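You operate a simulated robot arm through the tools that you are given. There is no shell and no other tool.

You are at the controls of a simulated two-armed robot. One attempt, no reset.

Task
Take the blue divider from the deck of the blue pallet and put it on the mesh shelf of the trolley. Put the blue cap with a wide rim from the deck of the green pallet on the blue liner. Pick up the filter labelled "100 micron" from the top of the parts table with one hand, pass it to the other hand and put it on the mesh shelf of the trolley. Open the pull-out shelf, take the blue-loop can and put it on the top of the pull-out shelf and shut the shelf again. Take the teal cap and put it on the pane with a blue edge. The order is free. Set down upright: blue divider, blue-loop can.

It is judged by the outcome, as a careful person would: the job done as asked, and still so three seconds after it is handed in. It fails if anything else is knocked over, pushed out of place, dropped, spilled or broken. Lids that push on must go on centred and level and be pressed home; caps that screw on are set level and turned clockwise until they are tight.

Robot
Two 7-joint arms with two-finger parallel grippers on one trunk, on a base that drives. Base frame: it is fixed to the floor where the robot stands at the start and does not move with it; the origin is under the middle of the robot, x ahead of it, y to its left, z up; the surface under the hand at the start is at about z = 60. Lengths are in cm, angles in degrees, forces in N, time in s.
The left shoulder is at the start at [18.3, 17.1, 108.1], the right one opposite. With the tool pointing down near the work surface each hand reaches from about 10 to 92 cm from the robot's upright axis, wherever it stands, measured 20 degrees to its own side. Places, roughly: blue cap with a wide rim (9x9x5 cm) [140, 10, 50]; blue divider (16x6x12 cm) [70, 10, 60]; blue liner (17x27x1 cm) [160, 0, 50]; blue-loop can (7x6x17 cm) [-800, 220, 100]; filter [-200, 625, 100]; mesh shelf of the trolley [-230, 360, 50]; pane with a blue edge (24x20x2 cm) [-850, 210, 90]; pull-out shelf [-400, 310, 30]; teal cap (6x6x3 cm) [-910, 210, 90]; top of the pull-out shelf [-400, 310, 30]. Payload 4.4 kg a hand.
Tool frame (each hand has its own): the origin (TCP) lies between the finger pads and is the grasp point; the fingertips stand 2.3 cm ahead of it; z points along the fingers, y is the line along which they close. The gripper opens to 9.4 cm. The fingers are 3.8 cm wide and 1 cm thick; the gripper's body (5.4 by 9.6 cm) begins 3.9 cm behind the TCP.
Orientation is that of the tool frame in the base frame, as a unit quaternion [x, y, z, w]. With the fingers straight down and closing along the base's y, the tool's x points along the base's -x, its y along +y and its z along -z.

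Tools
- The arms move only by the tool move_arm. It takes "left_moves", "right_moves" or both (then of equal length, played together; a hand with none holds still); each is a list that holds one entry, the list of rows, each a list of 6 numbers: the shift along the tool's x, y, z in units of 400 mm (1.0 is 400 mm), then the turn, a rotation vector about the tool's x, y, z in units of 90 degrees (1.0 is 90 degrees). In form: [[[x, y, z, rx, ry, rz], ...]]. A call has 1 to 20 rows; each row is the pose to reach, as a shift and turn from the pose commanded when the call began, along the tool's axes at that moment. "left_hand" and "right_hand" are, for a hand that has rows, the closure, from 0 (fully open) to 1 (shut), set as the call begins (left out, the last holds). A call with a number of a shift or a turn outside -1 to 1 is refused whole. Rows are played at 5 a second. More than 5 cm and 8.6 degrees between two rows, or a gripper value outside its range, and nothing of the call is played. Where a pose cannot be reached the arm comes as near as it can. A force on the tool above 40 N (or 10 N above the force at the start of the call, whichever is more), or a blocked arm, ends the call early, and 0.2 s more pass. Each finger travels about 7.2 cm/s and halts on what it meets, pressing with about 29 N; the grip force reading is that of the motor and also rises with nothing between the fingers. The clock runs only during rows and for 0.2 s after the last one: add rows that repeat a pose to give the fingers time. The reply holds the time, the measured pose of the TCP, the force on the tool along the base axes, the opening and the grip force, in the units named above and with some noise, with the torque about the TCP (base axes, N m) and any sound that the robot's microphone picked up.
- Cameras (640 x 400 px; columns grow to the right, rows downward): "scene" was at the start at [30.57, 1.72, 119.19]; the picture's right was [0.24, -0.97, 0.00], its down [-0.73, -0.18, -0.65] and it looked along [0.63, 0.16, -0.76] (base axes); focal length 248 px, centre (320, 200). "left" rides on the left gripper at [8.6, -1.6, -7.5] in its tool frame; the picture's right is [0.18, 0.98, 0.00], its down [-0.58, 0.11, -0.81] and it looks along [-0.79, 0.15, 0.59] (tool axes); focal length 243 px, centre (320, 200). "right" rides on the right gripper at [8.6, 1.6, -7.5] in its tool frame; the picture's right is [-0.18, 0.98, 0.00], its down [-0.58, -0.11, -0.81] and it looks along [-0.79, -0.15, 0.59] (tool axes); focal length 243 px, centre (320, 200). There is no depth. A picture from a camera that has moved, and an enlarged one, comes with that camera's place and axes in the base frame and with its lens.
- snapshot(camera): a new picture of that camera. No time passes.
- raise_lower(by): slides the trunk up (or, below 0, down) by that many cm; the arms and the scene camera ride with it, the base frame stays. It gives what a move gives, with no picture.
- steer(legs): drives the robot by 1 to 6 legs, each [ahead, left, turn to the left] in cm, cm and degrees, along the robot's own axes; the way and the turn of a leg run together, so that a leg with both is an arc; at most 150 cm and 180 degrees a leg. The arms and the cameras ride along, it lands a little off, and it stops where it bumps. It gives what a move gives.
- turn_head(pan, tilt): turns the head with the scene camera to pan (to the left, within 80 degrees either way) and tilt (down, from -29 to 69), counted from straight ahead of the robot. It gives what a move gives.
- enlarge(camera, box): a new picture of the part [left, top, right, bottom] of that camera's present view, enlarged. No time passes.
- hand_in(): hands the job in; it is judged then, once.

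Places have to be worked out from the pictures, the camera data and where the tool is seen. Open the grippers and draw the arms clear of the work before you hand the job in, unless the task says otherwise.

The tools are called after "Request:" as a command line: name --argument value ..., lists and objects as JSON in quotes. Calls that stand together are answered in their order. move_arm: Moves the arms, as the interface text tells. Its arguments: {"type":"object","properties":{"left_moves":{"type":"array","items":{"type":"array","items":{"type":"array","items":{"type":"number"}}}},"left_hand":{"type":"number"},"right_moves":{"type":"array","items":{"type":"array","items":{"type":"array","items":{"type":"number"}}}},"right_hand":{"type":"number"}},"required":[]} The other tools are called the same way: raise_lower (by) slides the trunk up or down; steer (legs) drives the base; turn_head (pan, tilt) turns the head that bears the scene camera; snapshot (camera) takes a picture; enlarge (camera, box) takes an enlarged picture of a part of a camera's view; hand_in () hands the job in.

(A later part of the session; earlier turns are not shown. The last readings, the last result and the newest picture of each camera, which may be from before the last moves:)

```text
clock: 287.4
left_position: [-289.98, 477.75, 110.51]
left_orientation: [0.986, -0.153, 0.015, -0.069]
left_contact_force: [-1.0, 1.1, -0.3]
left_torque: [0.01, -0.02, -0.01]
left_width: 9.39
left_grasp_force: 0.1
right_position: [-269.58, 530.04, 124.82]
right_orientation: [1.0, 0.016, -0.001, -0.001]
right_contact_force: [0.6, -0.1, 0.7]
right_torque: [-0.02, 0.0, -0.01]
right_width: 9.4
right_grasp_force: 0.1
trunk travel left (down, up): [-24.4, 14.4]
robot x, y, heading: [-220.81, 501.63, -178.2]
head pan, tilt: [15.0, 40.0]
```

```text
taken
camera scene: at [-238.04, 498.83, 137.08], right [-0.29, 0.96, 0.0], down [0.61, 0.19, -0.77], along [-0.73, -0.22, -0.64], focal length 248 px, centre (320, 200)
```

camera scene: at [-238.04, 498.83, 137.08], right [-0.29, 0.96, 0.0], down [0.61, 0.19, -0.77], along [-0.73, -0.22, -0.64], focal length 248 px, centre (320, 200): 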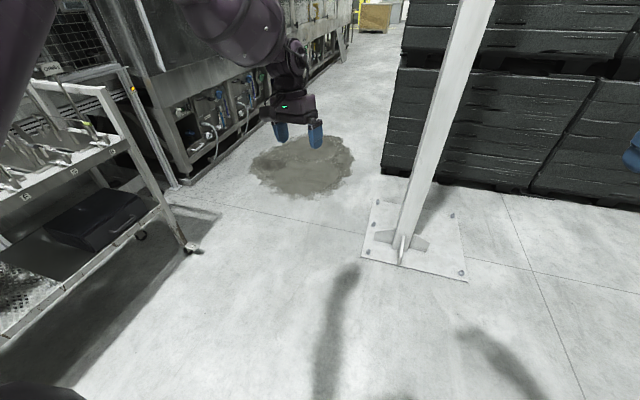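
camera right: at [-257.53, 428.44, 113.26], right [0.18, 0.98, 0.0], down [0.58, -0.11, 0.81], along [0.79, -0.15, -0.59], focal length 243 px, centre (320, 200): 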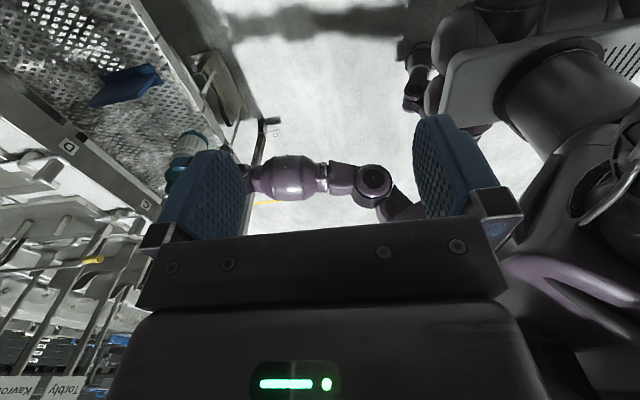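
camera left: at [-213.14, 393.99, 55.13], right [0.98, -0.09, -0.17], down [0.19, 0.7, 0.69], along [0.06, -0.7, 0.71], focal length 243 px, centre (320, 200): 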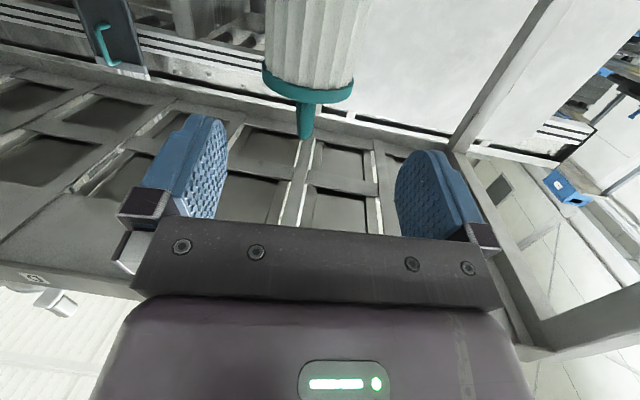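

The aisle runs between the machine line (y≈325) and the crates (y≈499, x<-456), with a post at (-361, 527). I drive along at about y≈450 and then nearer the middle, and look again.

Request:
steer --legs '[[60, 48, -2], [100, 2, 0], [50, 30, 0]]'

Request:
turn_head --pan 15 --tilt 15

Request:
snapshot --camera "scene"

Request:
turn_head --pan 65 --tilt 45

Request:
snapshot --camera "scene"

```text
clock: 299.8
left_position: [-497.62, 396.65, 110.45]
left_orientation: [0.985, -0.155, 0.014, -0.069]
left_contact_force: [0.5, 0.2, -1.0]
left_torque: [0.01, 0.01, 0.03]
left_width: 9.37
left_grasp_force: 0.0
right_position: [-477.04, 448.76, 124.78]
right_orientation: [1.0, 0.014, -0.001, 0.001]
right_contact_force: [0.0, -0.2, 0.2]
right_torque: [-0.03, 0.04, 0.02]
right_width: 9.4
right_grasp_force: 0.1
trunk travel left (down, up): [-24.4, 14.4]
robot x, y, heading: [-427.92, 420.34, -178.4]
head pan, tilt: [15.0, 40.0]
```

```text
clock: 300.7
left_position: [-497.5, 396.71, 110.55]
left_orientation: [0.985, -0.155, 0.014, -0.069]
left_contact_force: [0.2, 0.2, 0.6]
left_torque: [0.01, -0.04, 0.02]
left_width: 9.38
left_grasp_force: 0.1
right_position: [-477.12, 448.81, 124.61]
right_orientation: [1.0, 0.014, -0.001, 0.0]
right_contact_force: [-0.2, 0.7, -0.3]
right_torque: [0.0, 0.01, 0.0]
right_width: 9.42
right_grasp_force: 0.2
trunk travel left (down, up): [-24.4, 14.4]
robot x, y, heading: [-427.91, 420.42, -178.7]
head pan, tilt: [15.0, 15.0]
```

```text
taken
camera scene: at [-446.31, 417.24, 141.02], right [-0.29, 0.96, 0.0], down [0.25, 0.07, -0.97], along [-0.93, -0.28, -0.26], focal length 248 px, centre (320, 200)
```

scene: 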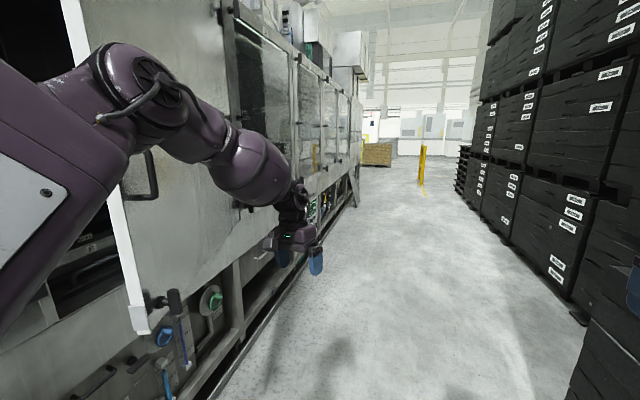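

```text
clock: 301.9
left_position: [-497.58, 396.82, 110.58]
left_orientation: [0.985, -0.155, 0.014, -0.069]
left_contact_force: [0.1, 1.1, -0.2]
left_torque: [-0.02, -0.02, 0.02]
left_width: 9.41
left_grasp_force: 0.0
right_position: [-477.09, 448.78, 124.76]
right_orientation: [1.0, 0.013, -0.001, 0.001]
right_contact_force: [-0.5, -0.4, -0.1]
right_torque: [0.01, 0.01, -0.01]
right_width: 9.39
right_grasp_force: 0.1
trunk travel left (down, up): [-24.4, 14.4]
robot x, y, heading: [-427.78, 420.22, -178.1]
head pan, tilt: [65.0, 45.0]
```

```text
taken
camera scene: at [-440.6, 412.45, 136.35], right [-0.92, 0.4, 0.0], down [0.28, 0.65, -0.71], along [-0.28, -0.65, -0.71], focal length 248 px, centre (320, 200)
```

scene: 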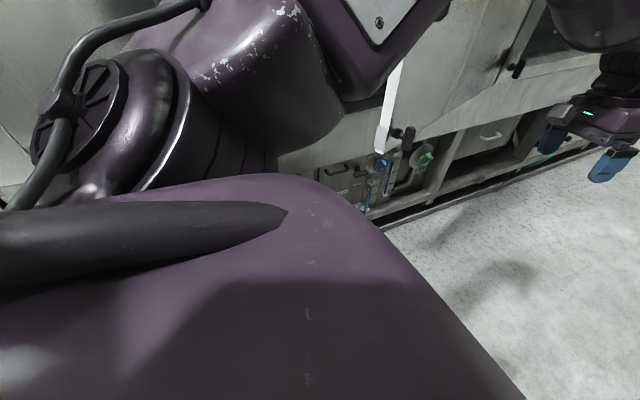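

The aisle ahead is clear. I correct the heading and go on toward x≈-700.

Request:
steer --legs '[[5, 0, -1.7], [130, 0, 0], [110, 0, 0]]'

Request:
turn_head --pan 20 --tilt 15

Request:
snapshot --camera "scene"

Request:
turn_head --pan 60 --tilt 20

Request:
snapshot --camera "scene"

```text
clock: 314.1
left_position: [-743.08, 399.63, 110.5]
left_orientation: [0.983, -0.172, 0.016, -0.069]
left_contact_force: [-0.3, -0.4, 0.1]
left_torque: [-0.02, 0.03, -0.02]
left_width: 9.42
left_grasp_force: 0.1
right_position: [-720.68, 450.85, 124.6]
right_orientation: [1.0, -0.004, -0.001, 0.0]
right_contact_force: [0.9, 0.2, 0.4]
right_torque: [-0.02, 0.0, 0.02]
right_width: 9.4
right_grasp_force: 0.0
trunk travel left (down, up): [-24.4, 14.4]
robot x, y, heading: [-672.51, 420.41, 179.5]
head pan, tilt: [65.0, 45.0]
```

```text
clock: 315.3
left_position: [-743.23, 399.67, 110.47]
left_orientation: [0.982, -0.174, 0.016, -0.069]
left_contact_force: [-0.2, 0.9, 0.1]
left_torque: [0.01, -0.03, -0.03]
left_width: 9.41
left_grasp_force: 0.0
right_position: [-720.72, 450.83, 124.71]
right_orientation: [1.0, -0.005, -0.001, 0.0]
right_contact_force: [-0.4, -0.8, 0.0]
right_torque: [0.02, 0.02, 0.03]
right_width: 9.43
right_grasp_force: 0.1
trunk travel left (down, up): [-24.4, 14.4]
robot x, y, heading: [-672.72, 420.55, 179.6]
head pan, tilt: [20.0, 15.0]
```

```text
taken
camera scene: at [-690.91, 417.42, 141.02], right [-0.33, 0.94, 0.0], down [0.24, 0.09, -0.97], along [-0.91, -0.32, -0.26], focal length 248 px, centre (320, 200)
```

scene: 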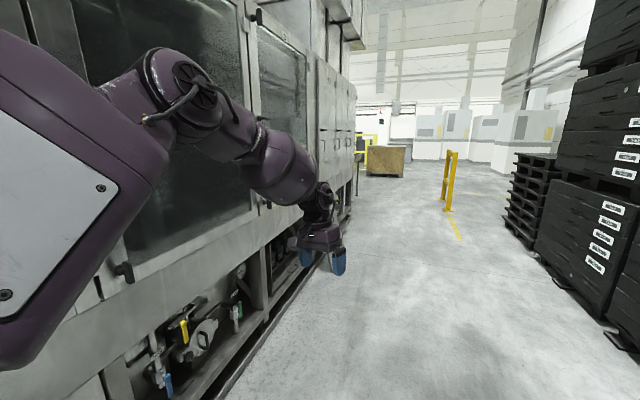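

```text
clock: 316.3
left_position: [-743.15, 399.66, 110.52]
left_orientation: [0.982, -0.173, 0.016, -0.069]
left_contact_force: [0.6, 0.4, -0.5]
left_torque: [0.01, 0.01, 0.0]
left_width: 9.42
left_grasp_force: 0.1
right_position: [-720.73, 450.86, 124.59]
right_orientation: [1.0, -0.005, -0.001, 0.0]
right_contact_force: [0.5, -0.2, -1.0]
right_torque: [0.01, -0.01, 0.0]
right_width: 9.41
right_grasp_force: 0.0
trunk travel left (down, up): [-24.4, 14.4]
robot x, y, heading: [-672.78, 420.76, 179.4]
head pan, tilt: [60.0, 20.0]
```

```text
taken
camera scene: at [-686.85, 412.53, 140.22], right [-0.86, 0.51, 0.0], down [0.17, 0.29, -0.94], along [-0.48, -0.81, -0.34], focal length 248 px, centre (320, 200)
```

scene: 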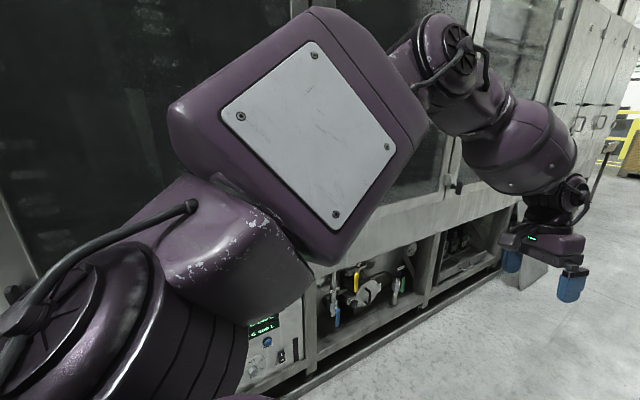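

The machine line continues; the remaining items (y≈210) must lie on its other side or in a recess. I drive further along and look left.

Request:
steer --legs '[[130, 0, 0], [60, 0, 0]]'

Request:
turn_head --pan 20 --tilt 15

Request:
snapshot --camera "scene"

Request:
turn_head --pan 75 --tilt 10

Request:
snapshot --camera "scene"

```text
clock: 325.9
left_position: [-933.74, 407.44, 110.54]
left_orientation: [0.98, -0.186, 0.017, -0.069]
left_contact_force: [0.9, 0.4, -0.9]
left_torque: [0.04, 0.0, -0.01]
left_width: 9.42
left_grasp_force: 0.0
right_position: [-909.8, 457.88, 124.69]
right_orientation: [1.0, -0.018, 0.0, 0.0]
right_contact_force: [0.4, 0.6, -0.7]
right_torque: [-0.01, -0.03, 0.0]
right_width: 9.42
right_grasp_force: 0.0
trunk travel left (down, up): [-24.4, 14.4]
robot x, y, heading: [-863.07, 426.43, 177.7]
head pan, tilt: [60.0, 20.0]
```

```text
clock: 326.9
left_position: [-933.62, 407.21, 110.54]
left_orientation: [0.98, -0.187, 0.016, -0.068]
left_contact_force: [0.1, -0.5, -1.1]
left_torque: [0.01, 0.0, 0.0]
left_width: 9.39
left_grasp_force: 0.1
right_position: [-909.88, 458.01, 124.64]
right_orientation: [1.0, -0.018, -0.001, 0.0]
right_contact_force: [0.3, -0.1, 0.0]
right_torque: [-0.01, 0.0, -0.01]
right_width: 9.41
right_grasp_force: 0.1
trunk travel left (down, up): [-24.4, 14.4]
robot x, y, heading: [-862.82, 426.77, 177.8]
head pan, tilt: [20.0, 15.0]
```

```text
taken
camera scene: at [-880.93, 423.74, 141.03], right [-0.31, 0.95, 0.0], down [0.25, 0.08, -0.97], along [-0.92, -0.3, -0.26], focal length 248 px, centre (320, 200)
```

scene: 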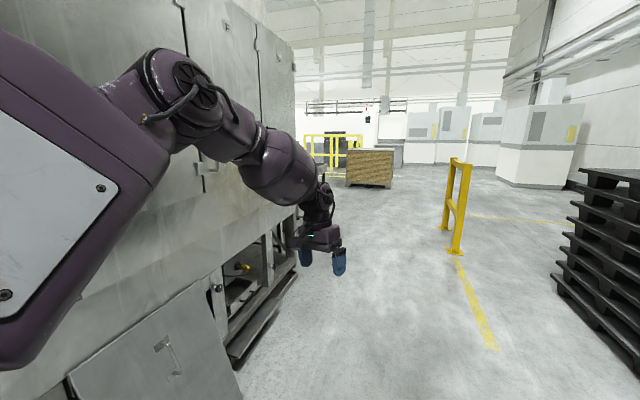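

```text
clock: 328.2
left_position: [-933.63, 407.48, 110.62]
left_orientation: [0.98, -0.187, 0.016, -0.068]
left_contact_force: [-0.7, -0.5, 1.3]
left_torque: [-0.03, -0.02, 0.0]
left_width: 9.39
left_grasp_force: 0.1
right_position: [-909.7, 457.91, 124.7]
right_orientation: [1.0, -0.018, -0.001, 0.001]
right_contact_force: [1.0, -1.2, -0.4]
right_torque: [-0.01, 0.01, 0.03]
right_width: 9.41
right_grasp_force: 0.1
trunk travel left (down, up): [-24.4, 14.4]
robot x, y, heading: [-862.71, 426.19, 177.9]
head pan, tilt: [75.0, 10.0]
```

```text
taken
camera scene: at [-874.78, 417.74, 141.84], right [-0.96, 0.29, 0.0], down [0.05, 0.17, -0.98], along [-0.29, -0.94, -0.17], focal length 248 px, centre (320, 200)
```

scene: 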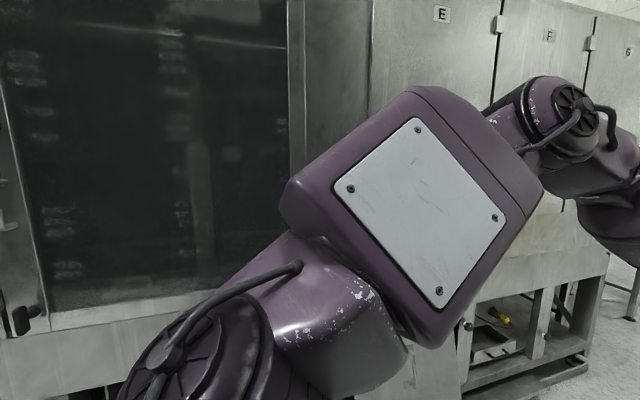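

The machine's end is near x≈-1100. I continue to about x=-1040 and look around its end.

Request:
steer --legs '[[90, 0, 2], [90, 5, 0]]'

Request:
turn_head --pan 40 --tilt 15

Request:
snapshot --camera "scene"

Request:
turn_head --pan 0 --tilt 25

Request:
snapshot --camera "scene"

```text
clock: 337.4
left_position: [-1115.75, 400.53, 110.59]
left_orientation: [0.984, -0.164, 0.015, -0.069]
left_contact_force: [0.9, -0.1, 0.2]
left_torque: [-0.01, 0.02, 0.02]
left_width: 9.38
left_grasp_force: 0.0
right_position: [-1094.36, 452.37, 124.68]
right_orientation: [1.0, 0.005, -0.001, 0.0]
right_contact_force: [-0.2, -0.4, -0.6]
right_torque: [0.01, 0.01, 0.0]
right_width: 9.41
right_grasp_force: 0.1
trunk travel left (down, up): [-24.4, 14.4]
robot x, y, heading: [-1046.02, 422.9, -179.5]
head pan, tilt: [75.0, 10.0]
```

```text
clock: 338.4
left_position: [-1115.72, 400.66, 110.47]
left_orientation: [0.984, -0.163, 0.015, -0.069]
left_contact_force: [0.4, -0.2, 0.0]
left_torque: [0.01, 0.02, 0.02]
left_width: 9.39
left_grasp_force: 0.1
right_position: [-1094.31, 452.32, 124.66]
right_orientation: [1.0, 0.006, -0.001, 0.0]
right_contact_force: [0.5, 0.1, 0.7]
right_torque: [-0.04, 0.02, 0.02]
right_width: 9.4
right_grasp_force: 0.1
trunk travel left (down, up): [-24.4, 14.4]
robot x, y, heading: [-1045.81, 422.9, -179.3]
head pan, tilt: [40.0, 15.0]
```

```text
taken
camera scene: at [-1062.3, 416.65, 141.03], right [-0.65, 0.76, 0.0], down [0.2, 0.17, -0.97], along [-0.73, -0.63, -0.26], focal length 248 px, centre (320, 200)
```

scene: 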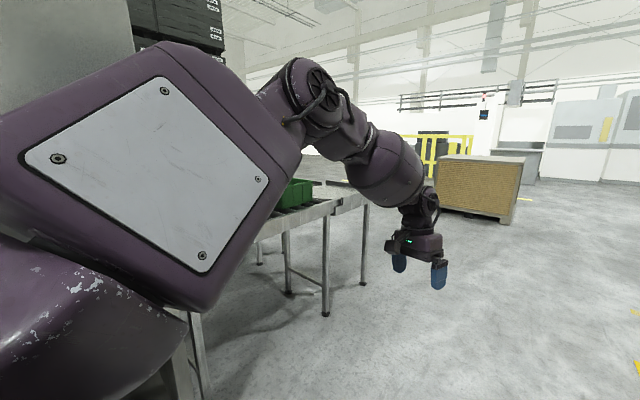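

```text
clock: 339.5
left_position: [-1115.82, 400.69, 110.5]
left_orientation: [0.984, -0.164, 0.015, -0.069]
left_contact_force: [-0.6, 0.2, -0.1]
left_torque: [-0.03, 0.0, 0.03]
left_width: 9.39
left_grasp_force: 0.0
right_position: [-1094.45, 452.39, 124.67]
right_orientation: [1.0, 0.005, 0.0, 0.0]
right_contact_force: [0.4, 0.4, -0.5]
right_torque: [0.04, 0.04, -0.02]
right_width: 9.4
right_grasp_force: 0.0
trunk travel left (down, up): [-24.4, 14.4]
robot x, y, heading: [-1046.06, 423.0, -179.5]
head pan, tilt: [0.0, 25.0]
```

```text
taken
camera scene: at [-1064.42, 422.64, 139.41], right [-0.01, 1.0, 0.0], down [0.42, 0.0, -0.91], along [-0.91, -0.01, -0.42], focal length 248 px, centre (320, 200)
```

scene: 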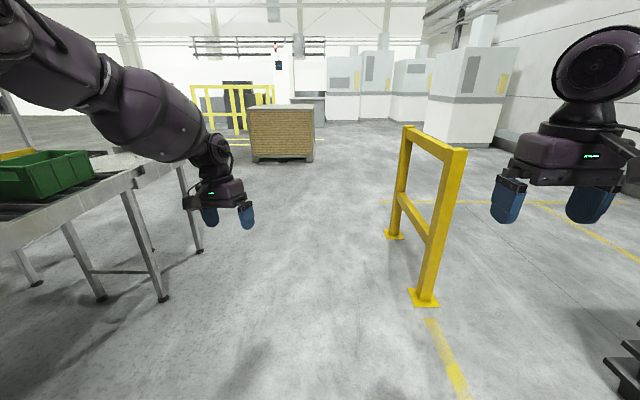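

An outfeed table runs on to x≈-1260 and a barrier stands at y≈495. I go around its west end: on to x≈-1320, turn left and look.

Request:
steer --legs '[[140, 8, 0], [140, 0, 0], [0, 0, 90]]'

Request:
turn_head --pan 0 --tilt 15

Request:
snapshot --camera "scene"

Request:
turn_head --pan 45 --tilt 15

Request:
snapshot --camera "scene"

```text
clock: 357.0
left_position: [-1301.4, 351.29, 110.61]
left_orientation: [0.801, 0.595, -0.04, -0.059]
left_contact_force: [0.0, -0.2, 0.5]
left_torque: [0.0, -0.02, -0.02]
left_width: 9.38
left_grasp_force: 0.1
right_position: [-1353.83, 370.67, 124.78]
right_orientation: [0.69, 0.724, -0.001, 0.001]
right_contact_force: [0.4, 0.6, 0.6]
right_torque: [-0.04, -0.03, -0.01]
right_width: 9.41
right_grasp_force: 0.1
trunk travel left (down, up): [-24.4, 14.4]
robot x, y, heading: [-1326.27, 420.04, -87.2]
head pan, tilt: [0.0, 25.0]
```

```text
clock: 357.7
left_position: [-1301.31, 351.19, 110.42]
left_orientation: [0.8, 0.596, -0.039, -0.059]
left_contact_force: [-0.5, 0.1, -1.0]
left_torque: [-0.04, 0.0, -0.01]
left_width: 9.39
left_grasp_force: 0.0
right_position: [-1353.84, 370.79, 124.7]
right_orientation: [0.69, 0.724, 0.0, 0.0]
right_contact_force: [0.9, -0.1, 0.1]
right_torque: [0.01, -0.02, -0.01]
right_width: 9.42
right_grasp_force: 0.1
trunk travel left (down, up): [-24.4, 14.4]
robot x, y, heading: [-1326.56, 420.24, -87.4]
head pan, tilt: [0.0, 15.0]
```

```text
taken
camera scene: at [-1325.39, 401.35, 141.02], right [-1.0, -0.05, 0.0], down [-0.01, 0.26, -0.97], along [0.05, -0.96, -0.26], focal length 248 px, centre (320, 200)
```

scene: 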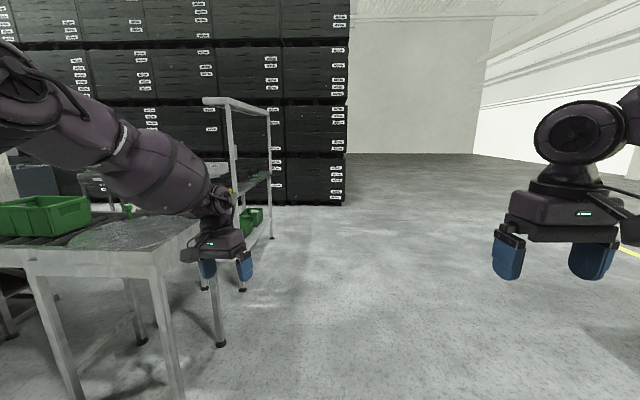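

```text
clock: 358.8
left_position: [-1301.48, 351.33, 110.54]
left_orientation: [0.8, 0.595, -0.04, -0.059]
left_contact_force: [0.0, -0.6, 1.1]
left_torque: [0.0, 0.0, 0.01]
left_width: 9.41
left_grasp_force: 0.1
right_position: [-1353.8, 370.65, 124.73]
right_orientation: [0.69, 0.724, -0.001, 0.001]
right_contact_force: [-0.1, -0.5, -0.7]
right_torque: [0.02, 0.02, -0.02]
right_width: 9.39
right_grasp_force: 0.0
trunk travel left (down, up): [-24.4, 14.4]
robot x, y, heading: [-1326.44, 420.45, -87.5]
head pan, tilt: [45.0, 15.0]
```

```text
taken
camera scene: at [-1318.93, 404.39, 141.03], right [-0.67, -0.74, 0.0], down [-0.19, 0.17, -0.97], along [0.71, -0.65, -0.26], focal length 248 px, centre (320, 200)
```

scene: 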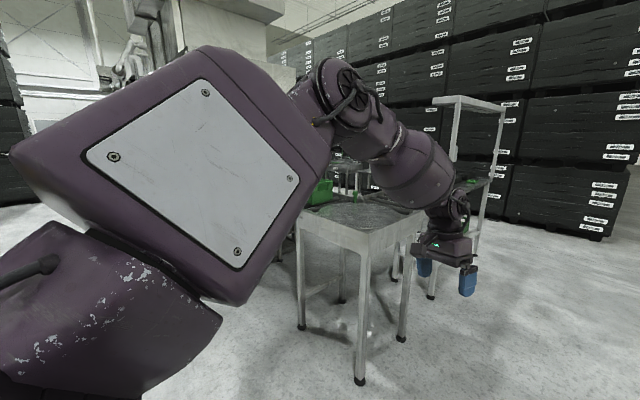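

I continue around: straighten, drive to about y=20 west of the tables and look east.

Request:
steer --legs '[[5, -15, -2.5], [130, 0, 0], [130, 0, 0], [110, 0, 0], [0, 0, 90]]'

Request:
turn_head --pan 0 --tilt 15

Request:
snapshot --camera "scene"

Request:
turn_head --pan 40 --tilt 15

Request:
snapshot --camera "scene"

```text
clock: 382.3
left_position: [-1267.17, 62.53, 110.59]
left_orientation: [0.168, 0.983, -0.069, -0.016]
left_contact_force: [0.3, 0.0, 0.1]
left_torque: [0.01, -0.04, 0.01]
left_width: 9.37
left_grasp_force: 0.1
right_position: [-1289.11, 10.99, 124.81]
right_orientation: [-0.001, 1.0, 0.0, 0.001]
right_contact_force: [0.3, 0.6, -0.1]
right_torque: [0.0, 0.02, -0.02]
right_width: 9.41
right_grasp_force: 0.1
trunk travel left (down, up): [-24.4, 14.4]
robot x, y, heading: [-1337.08, 40.4, 0.3]
head pan, tilt: [45.0, 15.0]
```

```text
clock: 383.4
left_position: [-1267.19, 62.47, 110.51]
left_orientation: [0.168, 0.983, -0.07, -0.015]
left_contact_force: [0.3, 0.0, 0.2]
left_torque: [-0.01, 0.03, -0.02]
left_width: 9.39
left_grasp_force: 0.1
right_position: [-1289.0, 11.06, 124.69]
right_orientation: [-0.001, 1.0, 0.0, 0.001]
right_contact_force: [0.7, 0.7, -0.2]
right_torque: [-0.01, 0.01, -0.04]
right_width: 9.4
right_grasp_force: 0.0
trunk travel left (down, up): [-24.4, 14.4]
robot x, y, heading: [-1336.95, 40.88, -0.2]
head pan, tilt: [0.0, 15.0]
```

```text
taken
camera scene: at [-1318.43, 40.58, 141.03], right [0.0, -1.0, 0.0], down [-0.26, 0.0, -0.97], along [0.97, 0.0, -0.26], focal length 248 px, centre (320, 200)
```

scene: 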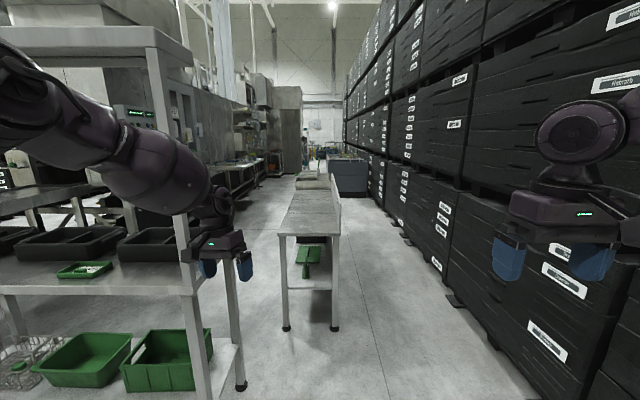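

```text
clock: 384.5
left_position: [-1267.29, 62.51, 110.43]
left_orientation: [0.167, 0.983, -0.069, -0.016]
left_contact_force: [0.2, 0.0, -0.7]
left_torque: [-0.01, 0.0, -0.02]
left_width: 9.39
left_grasp_force: 0.1
right_position: [-1289.08, 10.91, 124.66]
right_orientation: [-0.002, 1.0, 0.0, 0.001]
right_contact_force: [0.3, -0.2, 0.4]
right_torque: [0.02, 0.01, -0.02]
right_width: 9.38
right_grasp_force: 0.1
trunk travel left (down, up): [-24.4, 14.4]
robot x, y, heading: [-1337.36, 40.71, 0.1]
head pan, tilt: [40.0, 15.0]
```

```text
taken
camera scene: at [-1320.63, 46.56, 141.03], right [0.64, -0.76, 0.0], down [-0.2, -0.17, -0.97], along [0.74, 0.62, -0.26], focal length 248 px, centre (320, 200)
```

scene: 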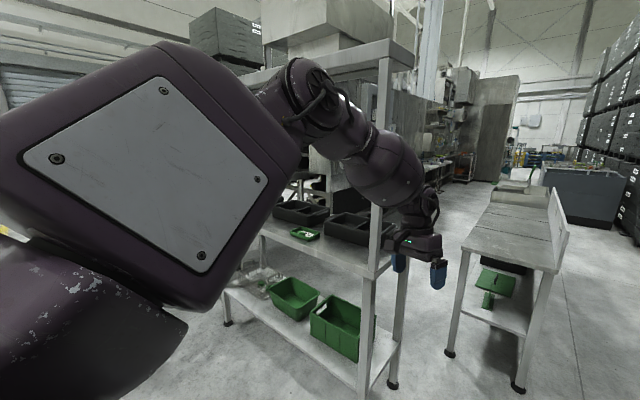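

Request:
turn_head --pan -70 --tilt 35

Request:
snapshot --camera "scene"

Request:
turn_head --pan -20 --tilt 25

Request:
snapshot --camera "scene"

```text
clock: 386.4
left_position: [-1267.18, 62.53, 110.52]
left_orientation: [0.167, 0.983, -0.069, -0.016]
left_contact_force: [-0.2, 0.6, 0.3]
left_torque: [-0.02, 0.03, 0.01]
left_width: 9.39
left_grasp_force: 0.1
right_position: [-1288.98, 10.99, 124.89]
right_orientation: [-0.002, 1.0, 0.0, 0.001]
right_contact_force: [0.0, 0.3, -1.0]
right_torque: [-0.01, 0.04, -0.04]
right_width: 9.42
right_grasp_force: 0.0
trunk travel left (down, up): [-24.4, 14.4]
robot x, y, heading: [-1337.17, 40.77, 0.1]
head pan, tilt: [-70.0, 35.0]
```

```text
taken
camera scene: at [-1324.73, 32.28, 137.83], right [-0.94, -0.35, 0.0], down [-0.2, 0.54, -0.82], along [0.28, -0.77, -0.57], focal length 248 px, centre (320, 200)
```

scene: 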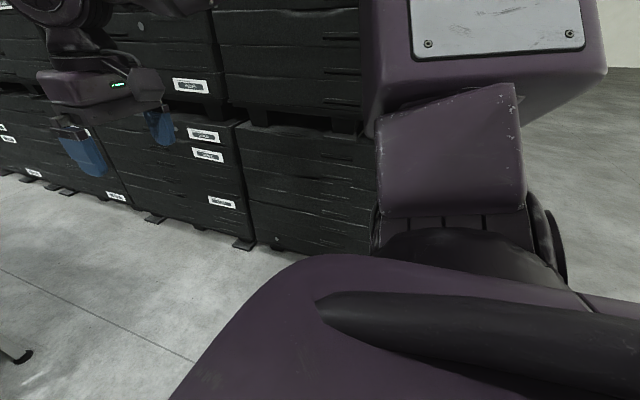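

```text
clock: 387.6
left_position: [-1267.2, 62.55, 110.47]
left_orientation: [0.168, 0.983, -0.069, -0.016]
left_contact_force: [-0.9, 0.5, 0.1]
left_torque: [0.01, 0.01, 0.01]
left_width: 9.37
left_grasp_force: 0.1
right_position: [-1289.07, 10.95, 124.64]
right_orientation: [-0.002, 1.0, -0.001, 0.001]
right_contact_force: [0.0, 0.6, 0.4]
right_torque: [0.01, 0.01, 0.0]
right_width: 9.37
right_grasp_force: 0.0
trunk travel left (down, up): [-24.4, 14.4]
robot x, y, heading: [-1337.41, 40.52, -0.0]
head pan, tilt: [-20.0, 25.0]
```

```text
taken
camera scene: at [-1319.11, 37.41, 139.4], right [-0.34, -0.94, 0.0], down [-0.4, 0.14, -0.91], along [0.85, -0.31, -0.42], focal length 248 px, centre (320, 200)
```

scene: 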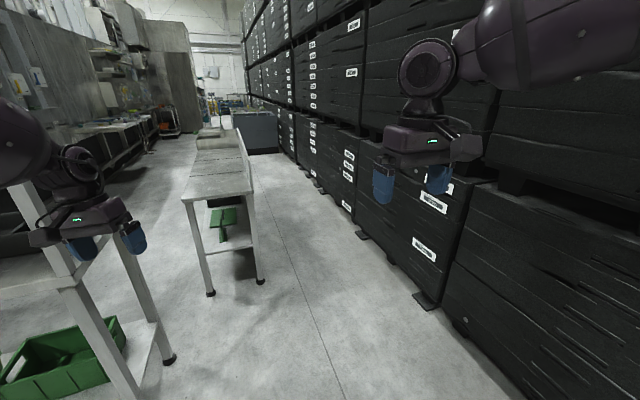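

The gap between the bench (y≥29) and the crates (y≤-74) is about 1 m. I raise the trunk so the arms pass above the bench's panel and drive along y≈-10.

Request:
raise_lower --by 13

Request:
steer --legs '[[60, -50, 0], [70, 0, 0]]'

Request:
turn_head --pan 0 --tilt 35

Request:
snapshot --camera "scene"

```text
clock: 389.1
left_position: [-1267.12, 62.46, 123.39]
left_orientation: [0.168, 0.983, -0.068, -0.017]
left_contact_force: [0.2, -0.6, -0.1]
left_torque: [-0.03, 0.02, 0.01]
left_width: 9.42
left_grasp_force: 0.1
right_position: [-1289.07, 11.01, 137.59]
right_orientation: [-0.002, 1.0, 0.0, 0.001]
right_contact_force: [-0.4, -0.2, -0.6]
right_torque: [0.02, -0.04, 0.02]
right_width: 9.4
right_grasp_force: 0.0
trunk travel left (down, up): [-37.4, 1.4]
robot x, y, heading: [-1337.38, 40.88, 0.2]
head pan, tilt: [-20.0, 25.0]
```

```text
clock: 397.5
left_position: [-1137.09, 10.48, 123.55]
left_orientation: [0.174, 0.982, -0.068, -0.016]
left_contact_force: [0.3, -0.4, -0.3]
left_torque: [0.01, -0.01, 0.02]
left_width: 9.43
left_grasp_force: 0.0
right_position: [-1159.58, -40.85, 137.67]
right_orientation: [0.004, 1.0, 0.0, 0.0]
right_contact_force: [-0.2, 0.3, -0.2]
right_torque: [0.03, 0.03, 0.0]
right_width: 9.42
right_grasp_force: 0.0
trunk travel left (down, up): [-37.4, 1.4]
robot x, y, heading: [-1207.56, -11.0, -0.4]
head pan, tilt: [-20.0, 25.0]
```

```text
clock: 398.4
left_position: [-1137.2, 10.53, 123.58]
left_orientation: [0.173, 0.982, -0.068, -0.016]
left_contact_force: [0.5, 0.7, -0.1]
left_torque: [-0.01, -0.01, 0.0]
left_width: 9.41
left_grasp_force: 0.0
right_position: [-1159.58, -40.84, 137.66]
right_orientation: [0.004, 1.0, 0.0, 0.001]
right_contact_force: [-0.2, 0.0, 0.7]
right_torque: [-0.02, 0.02, 0.03]
right_width: 9.43
right_grasp_force: 0.0
trunk travel left (down, up): [-37.4, 1.4]
robot x, y, heading: [-1207.34, -10.75, -0.3]
head pan, tilt: [0.0, 35.0]
```

```text
taken
camera scene: at [-1193.02, -10.91, 151.24], right [-0.01, -1.0, 0.0], down [-0.57, 0.01, -0.82], along [0.82, -0.01, -0.57], focal length 248 px, centre (320, 200)
```

scene: 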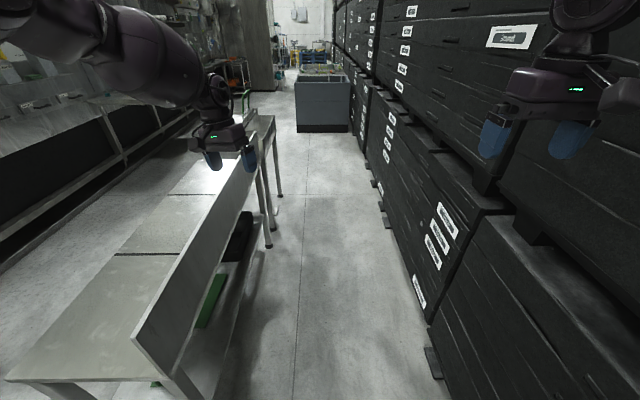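

On track, about 40 cm from the bench legs and 60 cm from the crates. I go on past the bench's end (x≈-968) and then shift left into the open space.

Request:
steer --legs '[[140, 0, 0.3], [140, 0, 0], [20, 70, 0]]'

Request:
turn_head --pan 60 --tilt 25

Request:
snapshot --camera "scene"

Request:
turn_head --pan 15 --tilt 25

Request:
snapshot --camera "scene"

```text
clock: 418.1
left_position: [-841.51, 88.85, 123.63]
left_orientation: [0.142, 0.987, -0.07, -0.013]
left_contact_force: [-0.2, 0.6, 0.3]
left_torque: [0.03, -0.03, -0.02]
left_width: 9.39
left_grasp_force: 0.1
right_position: [-860.82, 36.3, 137.75]
right_orientation: [-0.028, 1.0, 0.0, 0.0]
right_contact_force: [0.3, -0.7, -0.2]
right_torque: [0.02, 0.03, 0.0]
right_width: 9.4
right_grasp_force: 0.1
trunk travel left (down, up): [-37.4, 1.4]
robot x, y, heading: [-910.18, 63.52, 3.2]
head pan, tilt: [0.0, 35.0]
```

```text
clock: 419.4
left_position: [-841.66, 88.91, 123.48]
left_orientation: [0.142, 0.987, -0.069, -0.013]
left_contact_force: [0.2, -0.7, 0.1]
left_torque: [-0.02, 0.01, 0.04]
left_width: 9.41
left_grasp_force: 0.2
right_position: [-860.61, 36.37, 137.77]
right_orientation: [-0.027, 1.0, 0.001, 0.001]
right_contact_force: [-0.2, 0.1, 0.3]
right_torque: [-0.01, -0.01, 0.0]
right_width: 9.4
right_grasp_force: 0.1
trunk travel left (down, up): [-37.4, 1.4]
robot x, y, heading: [-910.04, 63.4, 3.2]
head pan, tilt: [60.0, 25.0]
```

```text
taken
camera scene: at [-900.54, 71.74, 152.81], right [0.89, -0.45, 0.0], down [-0.19, -0.38, -0.91], along [0.41, 0.81, -0.42], focal length 248 px, centre (320, 200)
```

scene: 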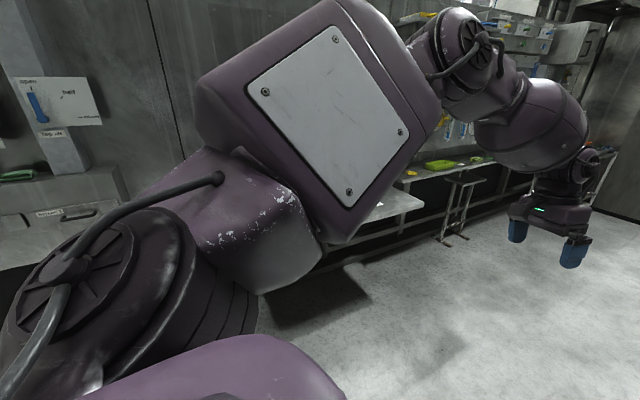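

```text
clock: 420.5
left_position: [-841.55, 88.85, 123.44]
left_orientation: [0.142, 0.987, -0.069, -0.014]
left_contact_force: [0.2, 0.1, 0.8]
left_torque: [0.01, 0.01, 0.01]
left_width: 9.41
left_grasp_force: 0.0
right_position: [-860.71, 36.27, 137.78]
right_orientation: [-0.028, 1.0, 0.0, 0.0]
right_contact_force: [0.3, 0.7, 0.4]
right_torque: [0.0, 0.03, 0.0]
right_width: 9.38
right_grasp_force: 0.1
trunk travel left (down, up): [-37.4, 1.4]
robot x, y, heading: [-910.39, 63.55, 3.2]
head pan, tilt: [15.0, 25.0]
```

```text
taken
camera scene: at [-895.95, 66.4, 152.81], right [0.31, -0.95, 0.0], down [-0.4, -0.13, -0.91], along [0.86, 0.28, -0.42], focal length 248 px, centre (320, 200)
```

scene: 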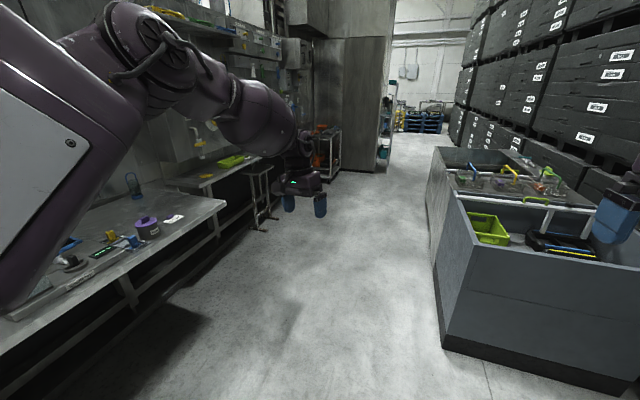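

I found the bench (front edge y≈161) with the items. I turn left to face it and shift along to about x=-860.

Request:
steer --legs '[[40, 0, 0], [0, 0, 87]]'

Request:
turn_head --pan 0 --tilt 35

Request:
snapshot --camera "scene"

```text
clock: 426.8
left_position: [-894.68, 135.07, 123.47]
left_orientation: [-0.589, 0.805, -0.059, 0.039]
left_contact_force: [0.6, 0.1, 0.3]
left_torque: [-0.01, -0.02, -0.01]
left_width: 9.44
left_grasp_force: 0.0
right_position: [-842.58, 114.96, 137.49]
right_orientation: [0.718, -0.696, -0.001, -0.002]
right_contact_force: [0.4, 0.1, -0.3]
right_torque: [-0.02, 0.02, -0.03]
right_width: 9.39
right_grasp_force: 0.1
trunk travel left (down, up): [-37.4, 1.4]
robot x, y, heading: [-870.79, 66.19, 91.8]
head pan, tilt: [15.0, 25.0]
```

```text
clock: 427.5
left_position: [-894.83, 135.2, 123.46]
left_orientation: [-0.589, 0.805, -0.058, 0.039]
left_contact_force: [0.6, -0.4, 0.1]
left_torque: [-0.01, 0.01, 0.01]
left_width: 9.39
left_grasp_force: 0.1
right_position: [-842.51, 114.82, 137.62]
right_orientation: [0.72, -0.694, -0.001, 0.0]
right_contact_force: [0.4, -0.5, -0.6]
right_torque: [0.03, 0.02, 0.03]
right_width: 9.41
right_grasp_force: 0.0
trunk travel left (down, up): [-37.4, 1.4]
robot x, y, heading: [-870.73, 65.92, 92.1]
head pan, tilt: [0.0, 35.0]
```

```text
taken
camera scene: at [-871.17, 80.0, 151.24], right [1.0, 0.03, 0.0], down [0.02, -0.57, -0.82], along [-0.03, 0.82, -0.57], focal length 248 px, centre (320, 200)
```

scene: 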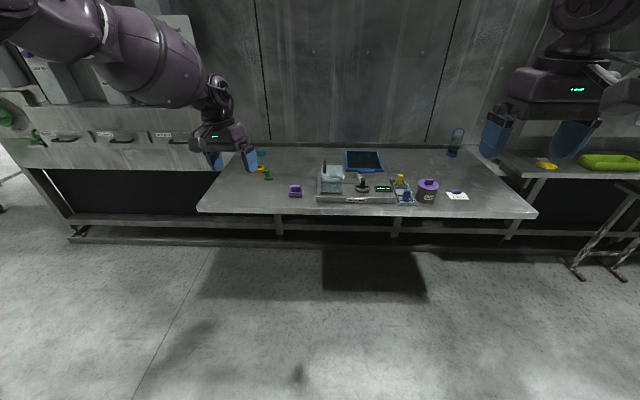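

Request:
enlarge --camera "scene" --box '[230, 120, 390, 220]'

Request:
enlarge --camera "scene" --box '[370, 110, 530, 220]'

```text
4.00 times, centred on (310, 170) of scene
camera zoom: at [-871.17, 80.0, 151.24], right [1.0, 0.03, 0.0], down [0.02, -0.57, -0.82], along [-0.03, 0.82, -0.57], focal length 993 px, centre (360, 320)
```

zoom: 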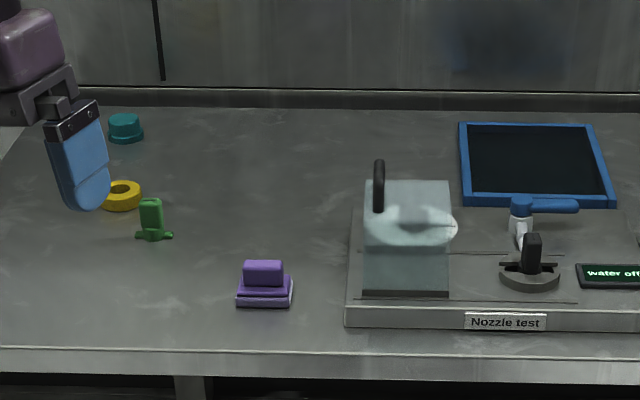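

```text
3.64 times, centred on (450, 165) of scene
camera zoom: at [-871.17, 80.0, 151.24], right [1.0, 0.03, 0.0], down [0.02, -0.57, -0.82], along [-0.03, 0.82, -0.57], focal length 903 px, centre (-153, 327)
```

zoom: 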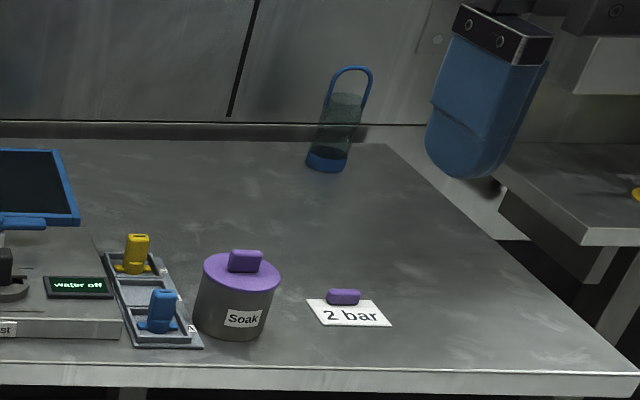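

The teal cap is at about (-911, 214), the pane's centre at (-852, 206.5), the blue-loop can at about (-800, 217), on the bench z≈90. I drive closer (y≈128) and square up the left hand.

Request:
steer --legs '[[60, 14, -2]]'

Request:
move_arm --left_moves '[[[0.05, 0, -0.02, -0.03, -0.006, -0.065], [0.1, 0, -0.02, -0.06, -0.012, -0.13], [0.15, 0, -0.02, -0.088, -0.017, -0.195], [0.2, 0, -0.02, -0.088, -0.017, -0.195], [0.2, 0, -0.02, -0.088, -0.017, -0.195]]]'

Request:
snapshot --camera "scene"

Request:
snapshot --camera "left"

```text
clock: 431.0
left_position: [-905.9, 195.49, 123.5]
left_orientation: [-0.57, 0.818, -0.06, 0.037]
left_contact_force: [0.6, 0.1, -0.4]
left_torque: [-0.01, 0.01, -0.03]
left_width: 9.4
left_grasp_force: 0.1
right_position: [-854.57, 172.65, 137.64]
right_orientation: [-0.702, 0.712, 0.001, 0.0]
right_contact_force: [0.3, 0.1, -0.4]
right_torque: [-0.01, 0.02, 0.0]
right_width: 9.41
right_grasp_force: 0.1
trunk travel left (down, up): [-37.4, 1.4]
robot x, y, heading: [-885.27, 124.51, 89.1]
head pan, tilt: [0.0, 35.0]
```

```text
clock: 432.2
left_position: [-917.18, 199.47, 122.84]
left_orientation: [-0.656, 0.754, -0.03, 0.014]
left_contact_force: [0.5, -0.4, 0.7]
left_torque: [0.0, 0.01, -0.01]
left_width: 9.43
left_grasp_force: 0.1
left hand out of reach, approached as far as the arm can: row 1, 2, 3, 4, 5
right_position: [-854.61, 172.66, 137.69]
right_orientation: [-0.702, 0.712, 0.001, 0.0]
right_contact_force: [0.4, -0.2, 0.8]
right_torque: [0.0, 0.04, 0.0]
right_width: 9.38
right_grasp_force: 0.1
trunk travel left (down, up): [-37.4, 1.4]
robot x, y, heading: [-885.43, 125.07, 89.1]
head pan, tilt: [0.0, 35.0]
```

```text
taken
camera scene: at [-884.88, 139.25, 151.24], right [1.0, -0.01, 0.0], down [-0.01, -0.57, -0.82], along [0.01, 0.82, -0.57], focal length 248 px, centre (320, 200)
```

scene: 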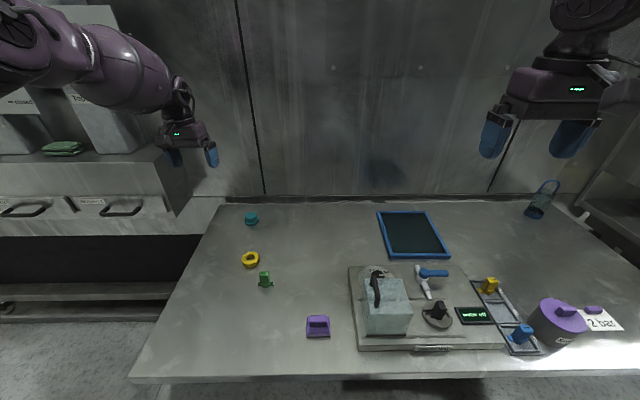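

```text
taken
camera left: at [-917.24, 190.78, 130.53], right [-1.0, -0.05, -0.06], down [-0.08, 0.61, 0.79], along [0.0, 0.79, -0.61], focal length 243 px, centre (320, 200)
```

left: 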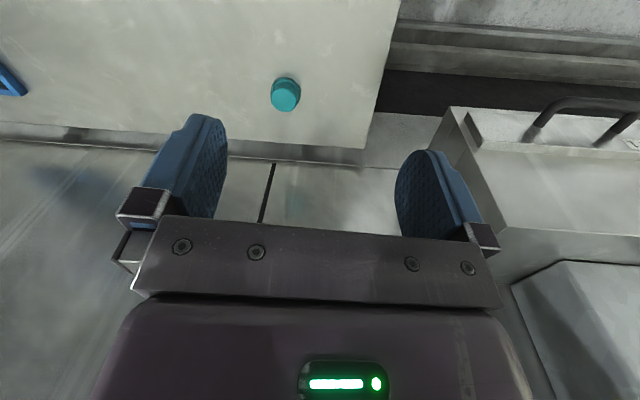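

The cap's centre computes to (-909.9, 213) at z≈91.5 from both cameras. Reach is short with the raised trunk, so I lower it 14 cm.

Request:
raise_lower --by -14

Request:
snapshot --camera "scene"

```text
clock: 433.8
left_position: [-917.5, 200.1, 101.12]
left_orientation: [-0.654, 0.753, -0.072, -0.021]
left_contact_force: [0.0, 0.6, 0.9]
left_torque: [0.03, -0.01, 0.04]
left_width: 9.37
left_grasp_force: 0.1
right_position: [-854.74, 172.56, 123.96]
right_orientation: [-0.701, 0.714, 0.001, 0.001]
right_contact_force: [-0.1, -0.8, 0.5]
right_torque: [0.02, -0.02, 0.0]
right_width: 9.4
right_grasp_force: 0.0
trunk travel left (down, up): [-23.4, 15.4]
robot x, y, heading: [-885.27, 124.74, 89.1]
head pan, tilt: [0.0, 35.0]
```

```text
taken
camera scene: at [-884.87, 143.58, 136.82], right [1.0, -0.02, 0.0], down [-0.01, -0.57, -0.82], along [0.01, 0.82, -0.57], focal length 248 px, centre (320, 200)
```

scene: 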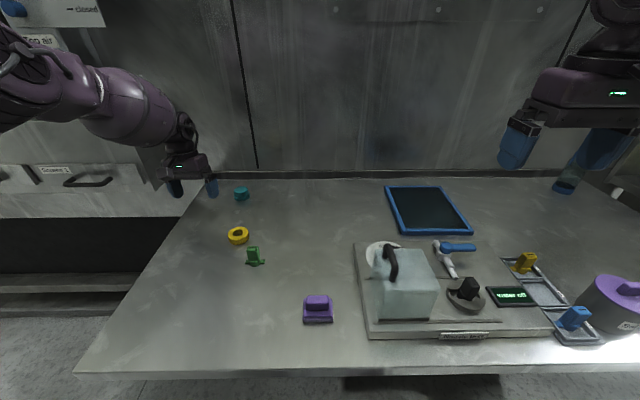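

Now within better reach. I straighten the left hand and move it above the teal cap.

Request:
move_arm --left_moves '[[[-0.08, -0.036, -0.01, -0.012, -0.021, -0.023], [-0.16, -0.072, -0.02, -0.023, -0.042, -0.045], [-0.25, -0.109, -0.03, -0.035, -0.063, -0.068], [-0.344, -0.145, -0.032, -0.046, -0.084, -0.09], [-0.344, -0.145, -0.032, -0.046, -0.084, -0.09]]]'

Request:
snapshot --camera "left"

Request:
enlarge --camera "scene" --box '[140, 130, 300, 280]'

```text
clock: 435.0
left_position: [-914.19, 207.53, 101.26]
left_orientation: [-0.686, 0.727, -0.007, 0.009]
left_contact_force: [0.3, 0.5, -0.3]
left_torque: [0.0, 0.02, -0.01]
left_width: 9.4
left_grasp_force: 0.3
left hand out of reach, approached as far as the arm can: row 1, 2, 3, 4, 5
right_position: [-854.6, 172.29, 123.9]
right_orientation: [-0.702, 0.712, 0.001, 0.002]
right_contact_force: [1.1, -0.3, -0.4]
right_torque: [0.04, 0.02, -0.01]
right_width: 9.42
right_grasp_force: 0.1
trunk travel left (down, up): [-23.4, 15.4]
robot x, y, heading: [-885.37, 125.04, 88.9]
head pan, tilt: [0.0, 35.0]
```

```text
taken
camera left: at [-913.15, 198.79, 108.74], right [-0.99, -0.13, -0.02], down [-0.09, 0.59, 0.81], along [-0.09, 0.8, -0.59], focal length 243 px, centre (320, 200)
```

left: 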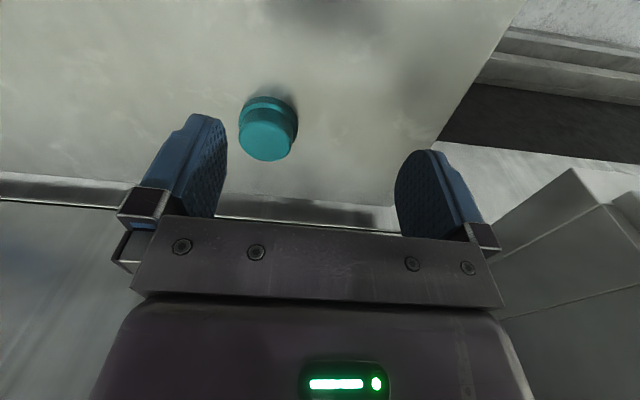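

```text
2.67 times, centred on (220, 205) of scene
camera zoom: at [-884.86, 143.43, 136.84], right [1.0, -0.02, 0.0], down [-0.01, -0.57, -0.82], along [0.01, 0.82, -0.57], focal length 662 px, centre (587, 187)
```

zoom: 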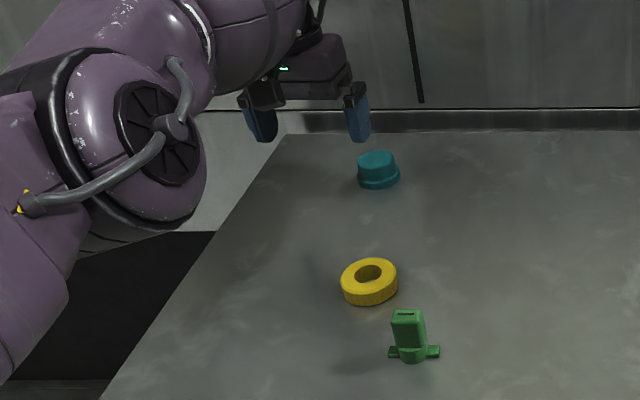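

Out of reach by about 5 cm; I drive 6 cm nearer (base goes under the bench), then re-centre over the cap at (-910, 212.5).

Request:
steer --legs '[[6, 0, 0]]'

Request:
snapshot --camera "left"

```text
clock: 436.0
left_position: [-914.13, 213.87, 100.86]
left_orientation: [-0.686, 0.727, -0.008, 0.007]
left_contact_force: [0.9, -0.2, -0.2]
left_torque: [-0.05, -0.01, 0.05]
left_width: 9.39
left_grasp_force: 0.0
right_position: [-854.59, 178.89, 123.6]
right_orientation: [-0.702, 0.713, 0.001, 0.0]
right_contact_force: [-0.3, -0.1, -1.2]
right_torque: [0.01, -0.01, 0.02]
right_width: 9.4
right_grasp_force: 0.1
trunk travel left (down, up): [-23.4, 15.4]
robot x, y, heading: [-885.53, 131.26, 89.1]
head pan, tilt: [0.0, 35.0]
```

```text
taken
camera left: at [-913.08, 205.16, 108.49], right [-0.99, -0.13, -0.02], down [-0.09, 0.59, 0.8], along [-0.09, 0.8, -0.59], focal length 243 px, centre (320, 200)
```

left: 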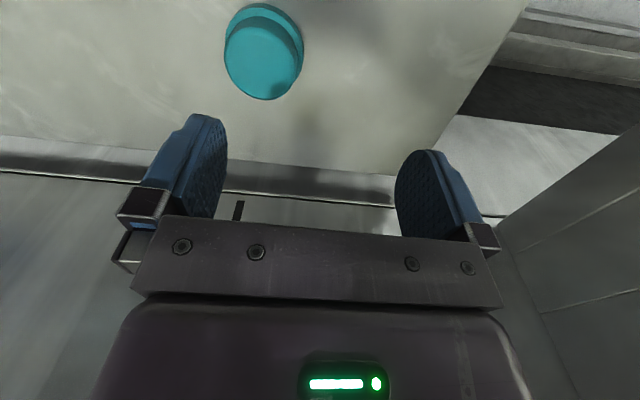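

Request:
move_arm --left_moves '[[[0.029, -0.1, 0, 0, 0, 0], [0.029, -0.1, 0.05, 0, 0, 0], [0.029, -0.1, 0.05, 0, 0, 0]]]'

Request:
snapshot --camera "left"

```text
clock: 436.8
left_position: [-911.71, 213.74, 99.05]
left_orientation: [-0.676, 0.736, -0.01, 0.012]
left_contact_force: [0.1, 0.8, 0.6]
left_torque: [0.05, 0.03, 0.0]
left_width: 9.41
left_grasp_force: 0.1
left hand out of reach, approached as far as the arm can: row 1, 2, 3
right_position: [-854.65, 178.68, 123.71]
right_orientation: [-0.701, 0.713, 0.0, 0.0]
right_contact_force: [-0.6, 0.3, 0.0]
right_torque: [0.01, -0.03, 0.02]
right_width: 9.41
right_grasp_force: 0.2
trunk travel left (down, up): [-23.4, 15.4]
robot x, y, heading: [-884.93, 130.58, 88.9]
head pan, tilt: [0.0, 35.0]
```

```text
taken
camera left: at [-911.06, 204.91, 106.47], right [-0.99, -0.1, -0.03], down [-0.08, 0.59, 0.81], along [-0.06, 0.8, -0.59], focal length 243 px, centre (320, 200)
```

left: 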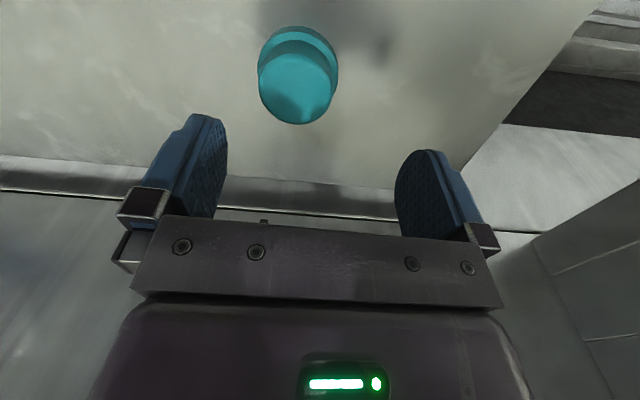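

The arm is at its limit but only ~2 cm off, so I use the base for the fine shift, then check.

Request:
steer --legs '[[-1.2, -1.5, 0]]'

Request:
snapshot --camera "left"

```text
clock: 437.6
left_position: [-910.24, 212.52, 98.89]
left_orientation: [-0.677, 0.736, -0.01, 0.011]
left_contact_force: [-0.3, -0.3, 0.1]
left_torque: [-0.04, 0.0, 0.02]
left_width: 9.41
left_grasp_force: 0.0
right_position: [-853.2, 177.62, 123.64]
right_orientation: [-0.702, 0.712, 0.001, 0.0]
right_contact_force: [-0.5, -0.6, -0.1]
right_torque: [0.01, 0.05, 0.01]
right_width: 9.42
right_grasp_force: 0.0
trunk travel left (down, up): [-23.4, 15.4]
robot x, y, heading: [-883.73, 129.9, 89.0]
head pan, tilt: [0.0, 35.0]
```

```text
taken
camera left: at [-909.63, 203.73, 106.39], right [-0.99, -0.1, -0.03], down [-0.08, 0.59, 0.8], along [-0.06, 0.8, -0.59], focal length 243 px, centre (320, 200)
```

left: 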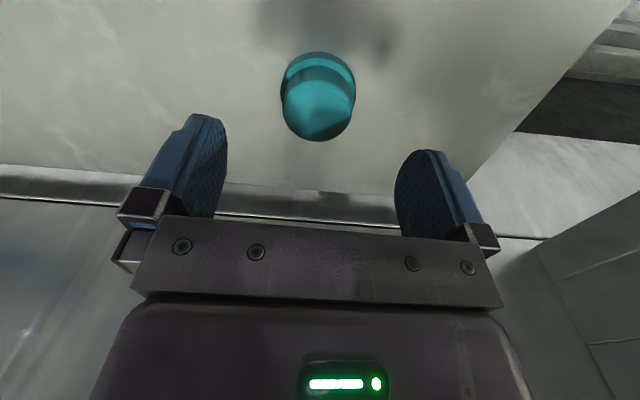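

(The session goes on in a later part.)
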